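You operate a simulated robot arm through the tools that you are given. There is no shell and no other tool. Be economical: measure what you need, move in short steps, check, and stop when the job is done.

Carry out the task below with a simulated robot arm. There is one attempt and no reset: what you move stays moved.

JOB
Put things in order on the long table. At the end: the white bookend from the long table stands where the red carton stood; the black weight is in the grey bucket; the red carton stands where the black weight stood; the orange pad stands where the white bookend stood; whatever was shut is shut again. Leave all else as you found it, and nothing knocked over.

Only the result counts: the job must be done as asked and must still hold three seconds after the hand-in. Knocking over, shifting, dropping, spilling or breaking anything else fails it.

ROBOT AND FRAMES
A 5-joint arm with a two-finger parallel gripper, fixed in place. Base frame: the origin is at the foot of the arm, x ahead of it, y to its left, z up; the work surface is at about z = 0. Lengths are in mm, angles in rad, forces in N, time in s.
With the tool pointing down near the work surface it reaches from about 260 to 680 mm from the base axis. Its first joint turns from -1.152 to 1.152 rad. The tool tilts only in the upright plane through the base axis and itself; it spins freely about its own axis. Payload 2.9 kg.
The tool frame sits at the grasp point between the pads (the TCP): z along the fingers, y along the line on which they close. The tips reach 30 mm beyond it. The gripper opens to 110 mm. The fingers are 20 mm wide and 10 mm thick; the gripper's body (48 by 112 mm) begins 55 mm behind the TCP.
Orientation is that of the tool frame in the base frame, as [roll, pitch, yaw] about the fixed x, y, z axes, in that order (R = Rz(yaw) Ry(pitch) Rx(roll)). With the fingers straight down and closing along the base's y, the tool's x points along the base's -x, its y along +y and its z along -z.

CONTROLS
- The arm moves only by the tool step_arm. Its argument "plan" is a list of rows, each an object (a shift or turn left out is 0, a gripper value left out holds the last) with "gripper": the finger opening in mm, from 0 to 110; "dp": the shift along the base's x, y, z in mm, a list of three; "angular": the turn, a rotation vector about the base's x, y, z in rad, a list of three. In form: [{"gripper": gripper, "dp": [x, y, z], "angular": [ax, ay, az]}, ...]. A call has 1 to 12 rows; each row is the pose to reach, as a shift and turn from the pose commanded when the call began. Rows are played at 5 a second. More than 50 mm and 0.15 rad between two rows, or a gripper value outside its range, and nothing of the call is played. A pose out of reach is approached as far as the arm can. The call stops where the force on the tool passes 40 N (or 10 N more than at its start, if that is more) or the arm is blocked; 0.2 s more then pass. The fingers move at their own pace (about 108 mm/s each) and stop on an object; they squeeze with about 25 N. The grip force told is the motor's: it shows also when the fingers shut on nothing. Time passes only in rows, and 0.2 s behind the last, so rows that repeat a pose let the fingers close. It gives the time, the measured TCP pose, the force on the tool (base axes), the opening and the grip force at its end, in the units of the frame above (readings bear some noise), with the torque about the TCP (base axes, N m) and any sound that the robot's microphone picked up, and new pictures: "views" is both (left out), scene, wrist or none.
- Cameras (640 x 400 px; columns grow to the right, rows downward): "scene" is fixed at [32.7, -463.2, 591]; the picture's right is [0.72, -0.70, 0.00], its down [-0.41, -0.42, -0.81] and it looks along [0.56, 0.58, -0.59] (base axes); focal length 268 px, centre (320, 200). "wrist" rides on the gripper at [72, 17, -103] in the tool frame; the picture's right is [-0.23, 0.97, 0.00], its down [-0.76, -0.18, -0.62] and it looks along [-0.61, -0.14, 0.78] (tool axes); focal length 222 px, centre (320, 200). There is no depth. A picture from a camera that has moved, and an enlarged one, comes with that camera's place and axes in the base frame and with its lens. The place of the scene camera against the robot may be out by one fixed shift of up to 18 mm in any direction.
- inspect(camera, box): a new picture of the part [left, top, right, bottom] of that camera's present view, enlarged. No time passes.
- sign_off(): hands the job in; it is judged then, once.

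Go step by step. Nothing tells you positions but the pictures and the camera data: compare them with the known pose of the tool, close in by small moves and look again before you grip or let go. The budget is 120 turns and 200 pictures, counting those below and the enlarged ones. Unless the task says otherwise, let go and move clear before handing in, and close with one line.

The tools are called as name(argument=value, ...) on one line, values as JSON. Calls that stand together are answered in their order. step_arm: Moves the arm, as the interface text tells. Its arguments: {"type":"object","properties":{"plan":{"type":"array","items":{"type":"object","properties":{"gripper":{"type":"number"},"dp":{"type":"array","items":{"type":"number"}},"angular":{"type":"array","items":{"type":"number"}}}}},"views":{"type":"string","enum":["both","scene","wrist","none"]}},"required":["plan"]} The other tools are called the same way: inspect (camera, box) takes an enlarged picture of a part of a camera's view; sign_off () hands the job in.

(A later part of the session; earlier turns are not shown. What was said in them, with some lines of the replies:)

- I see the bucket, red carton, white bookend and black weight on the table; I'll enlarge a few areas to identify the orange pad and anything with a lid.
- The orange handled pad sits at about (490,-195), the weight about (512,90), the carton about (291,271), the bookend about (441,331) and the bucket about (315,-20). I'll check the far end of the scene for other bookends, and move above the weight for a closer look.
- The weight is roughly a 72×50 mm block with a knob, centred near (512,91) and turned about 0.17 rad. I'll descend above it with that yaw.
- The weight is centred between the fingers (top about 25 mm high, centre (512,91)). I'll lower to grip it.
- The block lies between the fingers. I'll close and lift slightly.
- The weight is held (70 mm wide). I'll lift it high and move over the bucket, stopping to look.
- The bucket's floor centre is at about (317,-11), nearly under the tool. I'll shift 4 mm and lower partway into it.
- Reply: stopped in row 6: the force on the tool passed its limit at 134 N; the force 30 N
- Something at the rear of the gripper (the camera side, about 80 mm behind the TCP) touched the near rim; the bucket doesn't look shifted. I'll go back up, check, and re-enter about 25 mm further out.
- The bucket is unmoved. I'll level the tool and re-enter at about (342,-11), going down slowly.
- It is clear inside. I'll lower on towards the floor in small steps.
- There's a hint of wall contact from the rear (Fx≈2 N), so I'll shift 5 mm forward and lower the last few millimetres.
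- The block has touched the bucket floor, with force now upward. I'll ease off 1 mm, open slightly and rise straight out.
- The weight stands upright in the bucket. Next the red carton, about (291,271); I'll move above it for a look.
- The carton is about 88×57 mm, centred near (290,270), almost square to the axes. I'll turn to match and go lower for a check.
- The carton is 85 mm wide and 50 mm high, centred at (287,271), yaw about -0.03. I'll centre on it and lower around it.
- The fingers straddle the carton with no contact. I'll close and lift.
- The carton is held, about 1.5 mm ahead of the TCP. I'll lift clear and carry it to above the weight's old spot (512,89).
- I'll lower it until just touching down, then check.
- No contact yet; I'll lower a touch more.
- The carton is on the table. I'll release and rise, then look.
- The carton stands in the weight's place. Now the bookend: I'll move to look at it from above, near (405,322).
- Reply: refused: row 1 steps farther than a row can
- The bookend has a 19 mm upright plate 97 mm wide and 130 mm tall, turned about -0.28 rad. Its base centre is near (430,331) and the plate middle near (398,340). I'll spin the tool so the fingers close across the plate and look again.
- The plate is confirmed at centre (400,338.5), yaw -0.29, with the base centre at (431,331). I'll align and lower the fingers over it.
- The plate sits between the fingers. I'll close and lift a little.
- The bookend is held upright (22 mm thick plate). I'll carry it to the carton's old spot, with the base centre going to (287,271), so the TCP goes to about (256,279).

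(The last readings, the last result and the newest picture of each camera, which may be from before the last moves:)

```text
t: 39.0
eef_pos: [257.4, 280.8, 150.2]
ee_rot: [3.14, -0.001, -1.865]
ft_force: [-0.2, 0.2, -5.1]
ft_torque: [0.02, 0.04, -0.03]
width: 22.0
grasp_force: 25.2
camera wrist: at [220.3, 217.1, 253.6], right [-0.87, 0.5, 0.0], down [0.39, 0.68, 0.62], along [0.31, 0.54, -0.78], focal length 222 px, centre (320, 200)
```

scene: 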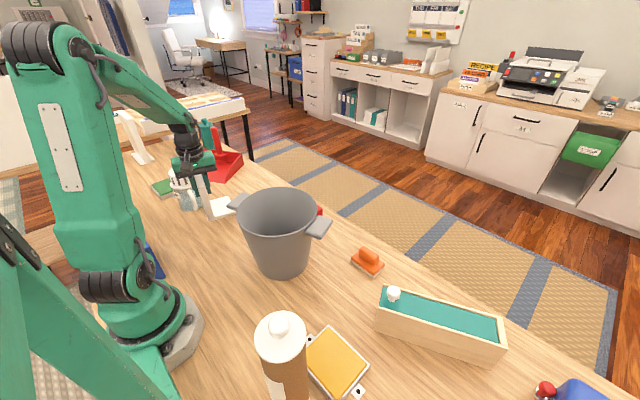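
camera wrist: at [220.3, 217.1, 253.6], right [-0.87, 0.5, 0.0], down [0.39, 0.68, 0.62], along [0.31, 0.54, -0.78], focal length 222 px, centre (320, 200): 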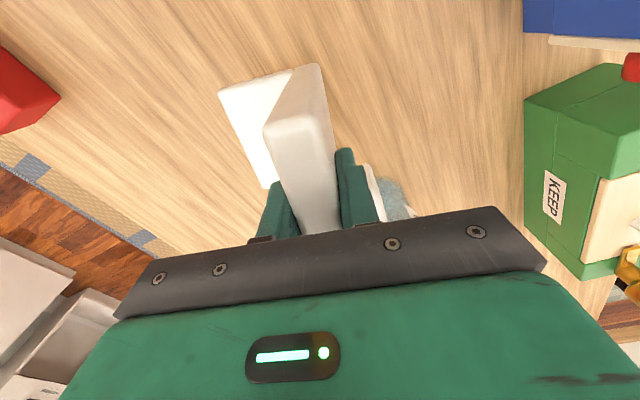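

It hangs over the spot with the jar handle about 30 mm clear. I'll lower gently.

step_arm(plan=[{"dp": [-1, -1, -20]}, {"dp": [-1, -1, -35]}, {"dp": [-1, -1, -44]}, {"dp": [-1, -1, -47]}], views="both")

inspect(camera="scene", box=[140, 130, 270, 230])

```text
t: 40.0
eef_pos: [255.1, 277.9, 101.7]
ee_rot: [-3.141, -0.001, -1.865]
ft_force: [-0.1, -0.2, -4.9]
ft_torque: [-0.01, 0.03, -0.02]
width: 22.3
grasp_force: 24.9
camera wrist: at [218.4, 214.4, 206.5], right [-0.87, 0.5, 0.0], down [0.39, 0.68, 0.62], along [0.31, 0.54, -0.78], focal length 222 px, centre (320, 200)
```

scene: 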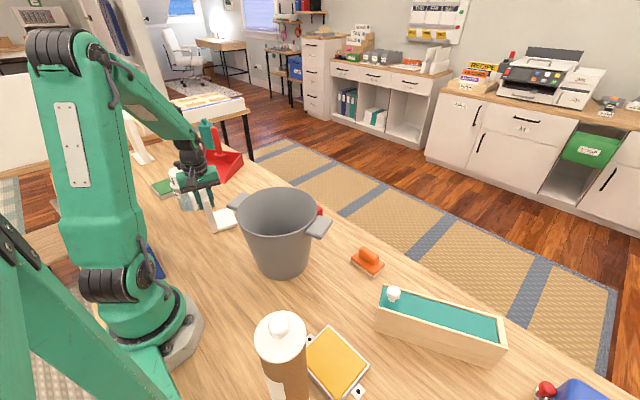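
wrist: 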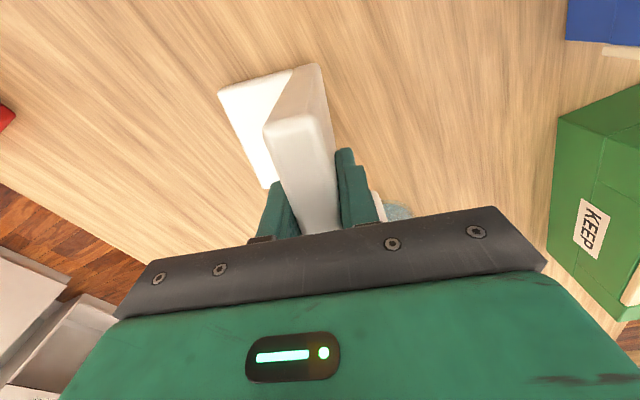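

```text
4.00 times, centred on (205, 180) of scene
camera zoom: at [32.7, -463.2, 591.1], right [0.72, -0.7, 0.0], down [-0.41, -0.42, -0.81], along [0.56, 0.58, -0.59], focal length 1072 px, centre (780, 280)
```

zoom: 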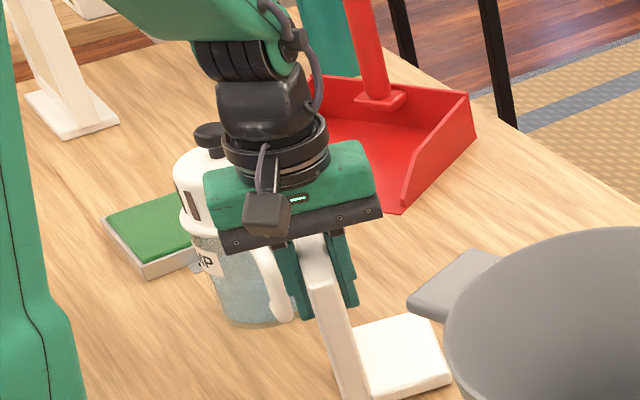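

Clear of the jar and the bucket. I'll touch down now.

step_arm(plan=[{"dp": [0, 1, -1.5]}, {"dp": [0, 1, -3]}, {"dp": [0, 1, -4]}, {"dp": [0, 1, -5]}], views="none")

```text
t: 41.0
eef_pos: [256.8, 279.5, 98.3]
ee_rot: [-3.141, 0.003, -1.865]
ft_force: [-6.8, -0.3, 16.8]
ft_torque: [0.26, 0.68, -0.07]
width: 21.8
grasp_force: 25.5
```

It is standing on the table. I'll ease off, open and rise.

step_arm(plan=[{"gripper": 22, "dp": [0, 0, 1.5]}, {"gripper": 30, "dp": [0, 0, 1.5]}, {"gripper": 50, "dp": [0, 0, 1.5]}, {"gripper": 50, "dp": [0, 0, 1.5]}, {"gripper": 50, "dp": [0, 0, 30]}, {"gripper": 50, "dp": [0, 0, 70]}, {"gripper": 50, "dp": [0, 0, 115]}, {"gripper": 50, "dp": [0, 0, 160]}, {"gripper": 50, "dp": [0, -20, 200]}, {"gripper": 50, "dp": [0, -20, 200]}])

```text
t: 43.2
eef_pos: [256.6, 259.7, 297.1]
ee_rot: [-3.141, 0.001, -1.863]
ft_force: [1.0, 0.6, -0.6]
ft_torque: [0.01, 0.01, 0.04]
width: 50.1
grasp_force: 0.1
camera wrist: at [219.1, 196.0, 400.3], right [-0.87, 0.5, 0.0], down [0.39, 0.68, 0.62], along [0.31, 0.54, -0.78], focal length 222 px, centre (320, 200)
```

scene: 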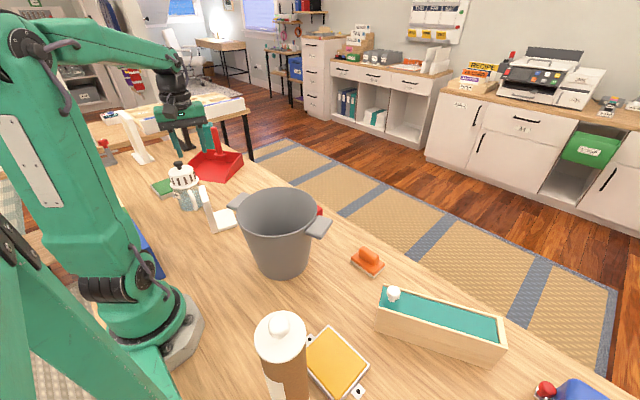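
wrist: 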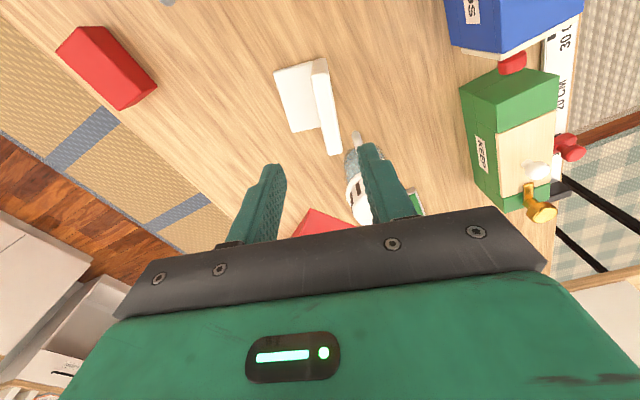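

The bookend stands in the carton's place. Next is the orange pad near (490,-195); I'll travel high across the table and turn the tool back.

step_arm(plan=[{"dp": [16, -38, 0], "angular": [0, 0, -0.12]}, {"dp": [32, -76, 0], "angular": [0, 0, -0.24]}, {"dp": [48, -114, 0], "angular": [0, 0, -0.36]}, {"dp": [64, -152, 0], "angular": [0, 0, -0.48]}, {"dp": [80, -190, 0], "angular": [0, 0, -0.6]}, {"dp": [96, -228, 0], "angular": [0, 0, -0.72]}, {"dp": [112, -266, 0], "angular": [0, 0, -0.84]}, {"dp": [128, -304, 0], "angular": [0, 0, -0.96]}, {"dp": [144, -342, 0], "angular": [0, 0, -1.08]}, {"dp": [160, -380, 0], "angular": [0, 0, -1.2]}, {"dp": [176, -418, 0], "angular": [0, 0, -1.29]}, {"dp": [190, -455, -10], "angular": [0, 0, -1.29], "gripper": 110}])

```text
t: 45.8
eef_pos: [447.6, -196.6, 285.7]
ee_rot: [-3.141, -0.003, 3.125]
ft_force: [0.1, -0.5, -0.1]
ft_torque: [-0.01, 0.0, -0.01]
width: 110.1
grasp_force: 0.0
camera wrist: at [374.6, -177.4, 389.6], right [0.24, 0.97, 0.0], down [0.76, -0.19, 0.62], along [0.61, -0.15, -0.78], focal length 222 px, centre (320, 200)
```

scene: 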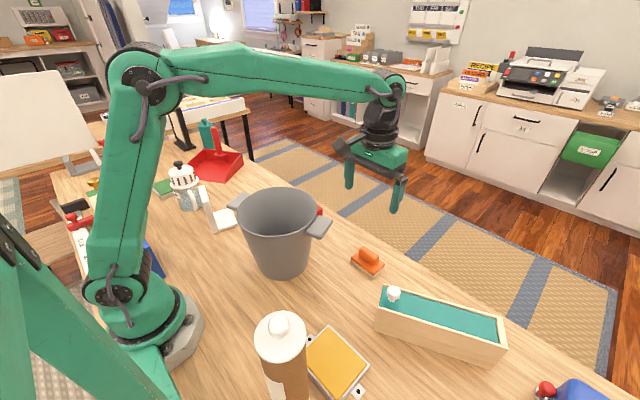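
wrist: 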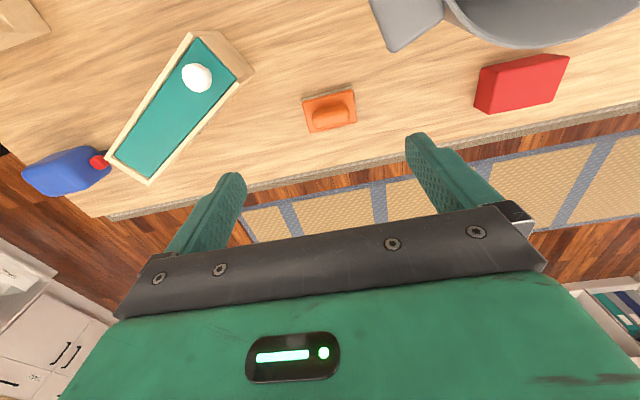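

inspect(camera="wrist", box=[280, 70, 380, 150])

```text
5.00 times, centred on (330, 110) of wrist
camera zoom: at [374.6, -177.4, 389.6], right [0.24, 0.97, 0.0], down [0.76, -0.19, 0.62], along [0.61, -0.15, -0.78], focal length 1111 px, centre (270, 650)
```

zoom: 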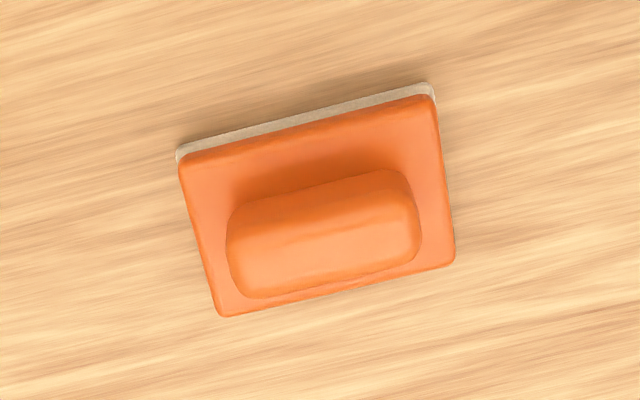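

The pad is a plate about 80×52 mm with a handle, centred near (491,-188) and square to the axes. I'll go lower above it.

step_arm(plan=[{"dp": [22, 4, -40]}, {"dp": [43, 8, -80]}, {"dp": [43, 8, -120]}, {"dp": [43, 8, -160]}, {"dp": [43, 8, -180]}, {"dp": [43, 8, -180]}], views="wrist")

```text
t: 47.2
eef_pos: [489.3, -188.2, 107.8]
ee_rot: [-3.141, 0.001, 3.13]
ft_force: [-0.2, -0.1, -0.7]
ft_torque: [0.02, 0.02, -0.01]
width: 110.0
grasp_force: 0.0
camera wrist: at [417.5, -170.0, 210.7], right [0.24, 0.97, 0.0], down [0.76, -0.19, 0.62], along [0.61, -0.15, -0.78], focal length 222 px, centre (320, 200)
```

wrist: 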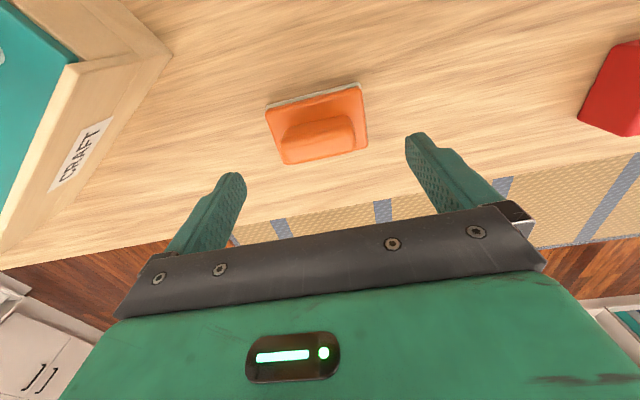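

The pad is centred under the tool at (489,-188). I'll lower and look before gripping.

step_arm(plan=[{"dp": [0, 0, -30]}, {"dp": [0, 0, -55]}, {"dp": [0, 0, -67]}, {"dp": [0, 0, -71]}], views="wrist")

```text
t: 48.2
eef_pos: [489.6, -186.3, 35.1]
ee_rot: [3.142, -0.002, 3.13]
ft_force: [0.4, 1.3, -1.4]
ft_torque: [0.01, 0.03, -0.02]
width: 110.0
grasp_force: 0.0
camera wrist: at [416.9, -167.9, 139.9], right [0.24, 0.97, 0.0], down [0.76, -0.19, 0.62], along [0.61, -0.15, -0.78], focal length 222 px, centre (320, 200)
```

wrist: 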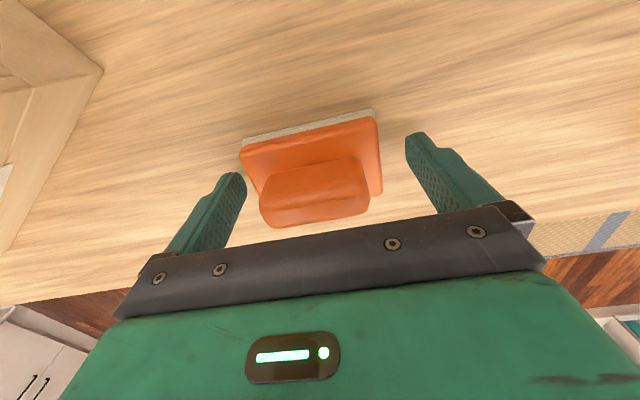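

The pad sits between the fingers. Closing and lifting.

step_arm(plan=[{"gripper": 50, "dp": [0, -1, 0]}, {"gripper": 50, "dp": [0, -1, 0]}, {"gripper": 50, "dp": [0, -1, 0]}, {"gripper": 50, "dp": [0, -1, 15]}, {"gripper": 50, "dp": [0, -1, 50]}], views="wrist")

```text
t: 49.4
eef_pos: [487.4, -186.2, 88.0]
ee_rot: [-3.141, 0.001, 3.129]
ft_force: [-0.1, 0.0, -0.4]
ft_torque: [-0.01, -0.02, 0.0]
width: 84.1
grasp_force: 24.8
camera wrist: at [415.2, -168.2, 190.8], right [0.24, 0.97, 0.0], down [0.76, -0.19, 0.62], along [0.61, -0.15, -0.78], focal length 222 px, centre (320, 200)
```

wrist: 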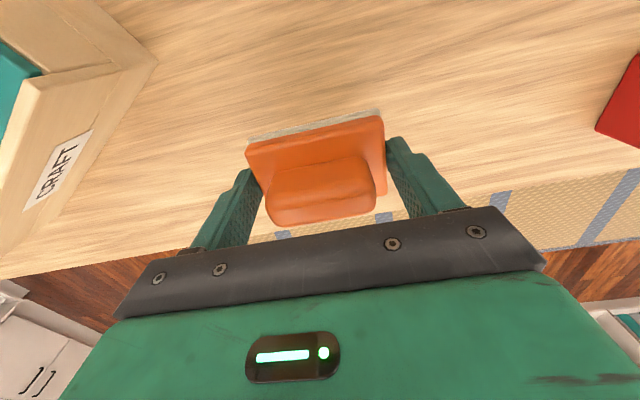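

The pad is held (84 mm). I'll lift and carry it high to the bookend's old spot (431,331).

step_arm(plan=[{"dp": [0, 0, 45]}, {"dp": [0, 0, 90]}, {"dp": [0, 0, 135]}, {"dp": [0, 0, 170]}, {"dp": [-5, 46, 170]}, {"dp": [-10, 92, 170]}, {"dp": [-15, 138, 170]}, {"dp": [-20, 184, 170]}, {"dp": [-25, 230, 170]}, {"dp": [-30, 276, 170]}, {"dp": [-36, 322, 170]}, {"dp": [-41, 368, 170]}], views="none")

step_arm(plan=[{"dp": [-5, 46, 0]}, {"dp": [-10, 92, 0]}, {"dp": [-15, 138, -10]}, {"dp": [-15.5, 149.5, -45]}, {"dp": [-15.5, 149.5, -90]}, {"dp": [-15.5, 149.5, -130]}, {"dp": [-15.5, 149.5, -150]}, {"dp": [-15.5, 149.5, -150]}], views="both")

```text
t: 52.0
eef_pos: [447.2, 179.6, 256.1]
ee_rot: [3.141, 0.002, 3.127]
ft_force: [0.6, -0.3, -0.6]
ft_torque: [0.01, 0.01, 0.01]
width: 84.1
grasp_force: 25.2
```

```text
t: 53.8
eef_pos: [431.3, 329.8, 106.3]
ee_rot: [-3.141, 0.001, 3.131]
ft_force: [0.0, 0.0, -0.6]
ft_torque: [0.02, 0.01, 0.02]
width: 84.2
grasp_force: 25.0
camera wrist: at [358.6, 348.7, 210.6], right [0.24, 0.97, 0.0], down [0.76, -0.19, 0.62], along [0.61, -0.15, -0.78], focal length 222 px, centre (320, 200)
```

scene: 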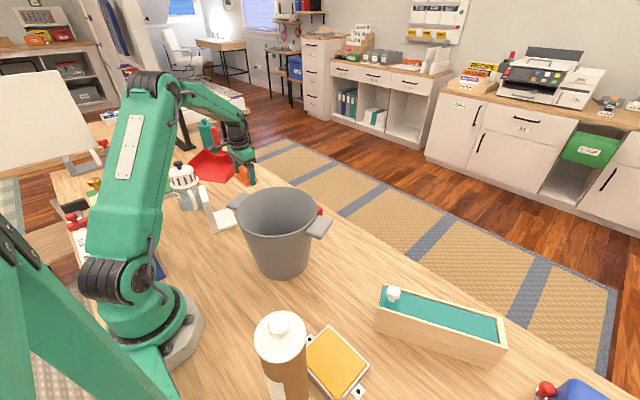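
wrist: 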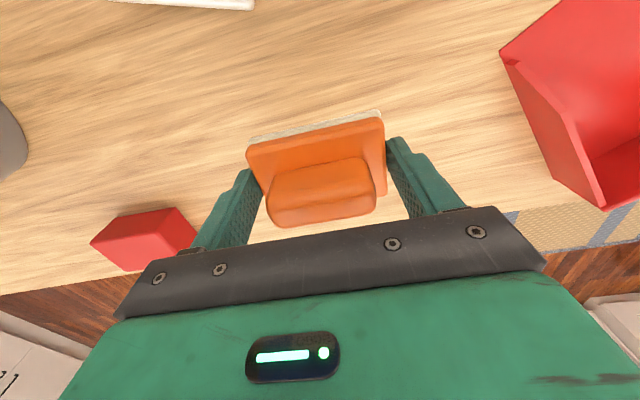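

Over the spot with clear surroundings. Lowering.

step_arm(plan=[{"dp": [0, 1, -30]}, {"dp": [0, 1, -52]}, {"dp": [0, 1, -64]}, {"dp": [0, 1, -68]}, {"dp": [0, 1, -69]}], views="none")

step_arm(plan=[{"dp": [0, 0, -1]}, {"dp": [0, 0, -2]}], views="wrist")

```text
t: 55.0
eef_pos: [432.2, 329.2, 37.5]
ee_rot: [-3.141, 0.0, 3.129]
ft_force: [-0.4, 1.1, -0.5]
ft_torque: [-0.01, 0.0, -0.03]
width: 84.5
grasp_force: 25.2
```

```text
t: 55.6
eef_pos: [432.4, 330.7, 37.2]
ee_rot: [3.139, 0.001, 3.129]
ft_force: [-2.8, -5.7, 14.3]
ft_torque: [-0.4, 0.19, 0.02]
width: 84.2
grasp_force: 25.1
camera wrist: at [359.7, 348.3, 139.9], right [0.24, 0.97, 0.0], down [0.76, -0.19, 0.62], along [0.61, -0.15, -0.78], focal length 222 px, centre (320, 200)
```

wrist: 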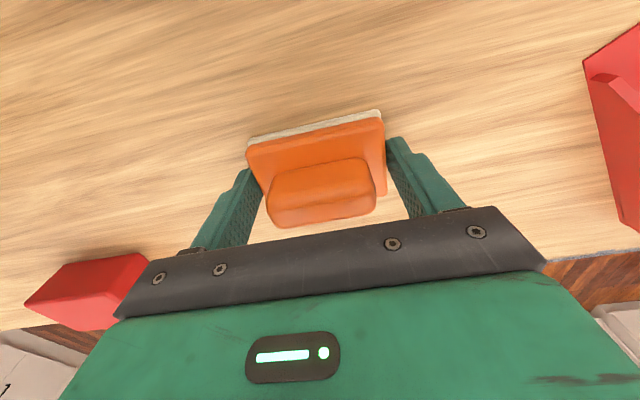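

The pad is on the table. I'll release and rise away, then check everything.

step_arm(plan=[{"gripper": 84, "dp": [0, 0, 1]}, {"gripper": 108, "dp": [0, 0, 1]}, {"gripper": 108, "dp": [0, 0, 1]}, {"gripper": 108, "dp": [0, 0, 20]}, {"gripper": 108, "dp": [0, 0, 65]}, {"gripper": 108, "dp": [0, 0, 110]}, {"gripper": 108, "dp": [-30, 0, 145]}, {"gripper": 108, "dp": [-60, -15, 180]}, {"gripper": 108, "dp": [-90, -40, 210]}, {"gripper": 108, "dp": [-100, -70, 240]}, {"gripper": 108, "dp": [-110, -100, 270]}, {"gripper": 108, "dp": [-110, -100, 270]}])

inspect(camera="scene", box=[120, 110, 340, 290])

inspect(camera="wrist", box=[0, 0, 640, 210])

```text
t: 58.2
eef_pos: [325.2, 230.4, 303.5]
ee_rot: [-3.142, 0.0, 3.13]
ft_force: [-0.1, -0.4, -0.4]
ft_torque: [0.0, 0.0, 0.01]
width: 107.8
grasp_force: 0.0
camera wrist: at [252.9, 248.3, 408.4], right [0.24, 0.97, 0.0], down [0.76, -0.19, 0.62], along [0.61, -0.15, -0.78], focal length 222 px, centre (320, 200)
```

scene: 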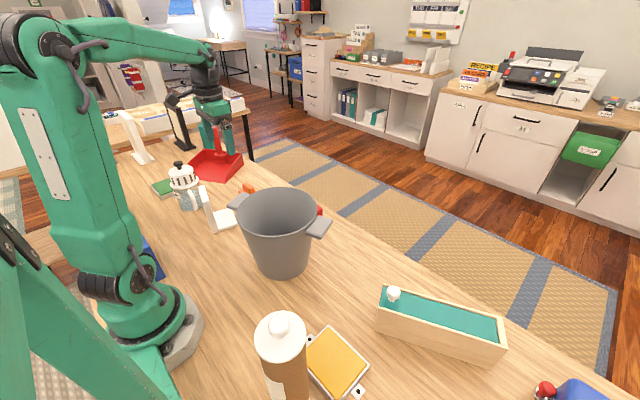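
wrist: 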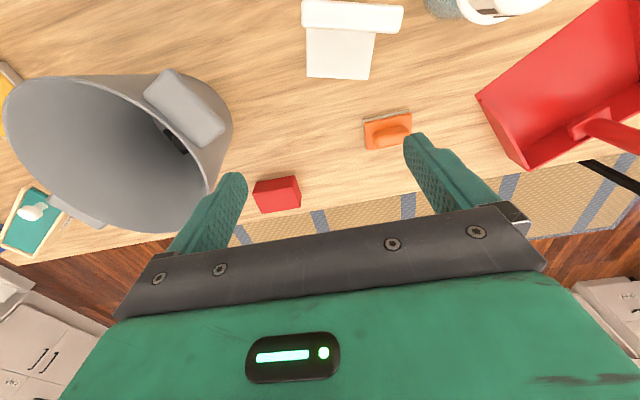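

```text
2.22 times, centred on (230, 200) of scene
camera zoom: at [32.6, -463.2, 591.0], right [0.72, -0.7, 0.0], down [-0.41, -0.42, -0.81], along [0.56, 0.58, -0.59], focal length 596 px, centre (520, 200)
```

zoom: 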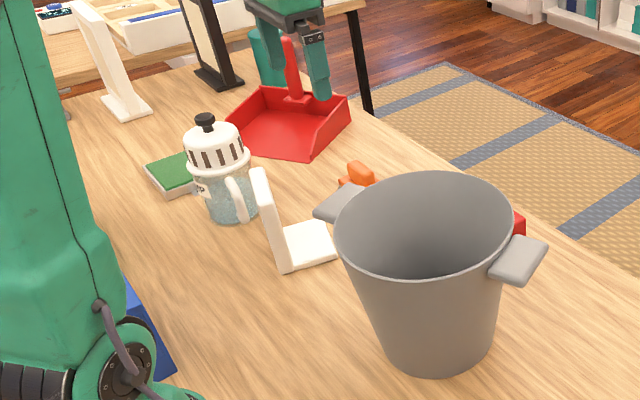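

```text
1.00 times, centred on (320, 105) of wrist (not enlarged: the box is as wide or as high as the picture)
camera zoom: at [252.9, 248.3, 408.4], right [0.24, 0.97, 0.0], down [0.76, -0.19, 0.62], along [0.61, -0.15, -0.78], focal length 222 px, centre (320, 295)
```

zoom: 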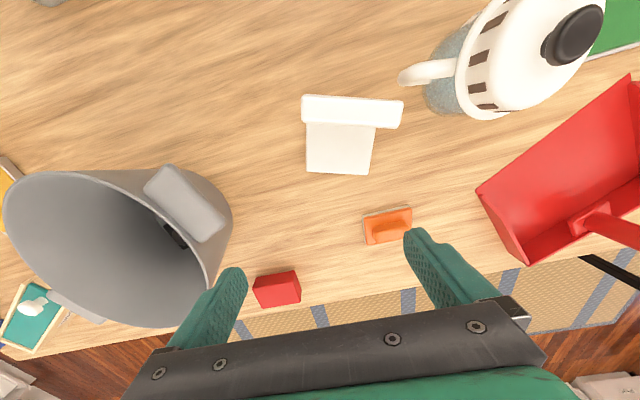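

Everything is in its place: the weight is in the bucket, and the carton, bookend and pad stand on their new spots. The bucket and all else look unmoved, the lidded box was never opened, and the arm is clear, so I'm handing in.

sign_off()

```text
The job is handed in.
```

The job is handed in: the black weight is in the grey bucket, the red carton stands in the weight's old spot, the white bookend in the carton's, and the orange pad in the bookend's. On the first try at lowering the weight, the back of the gripper hit the bucket rim and the move stopped at 134 N. The pictures taken afterwards show the bucket in the same place.
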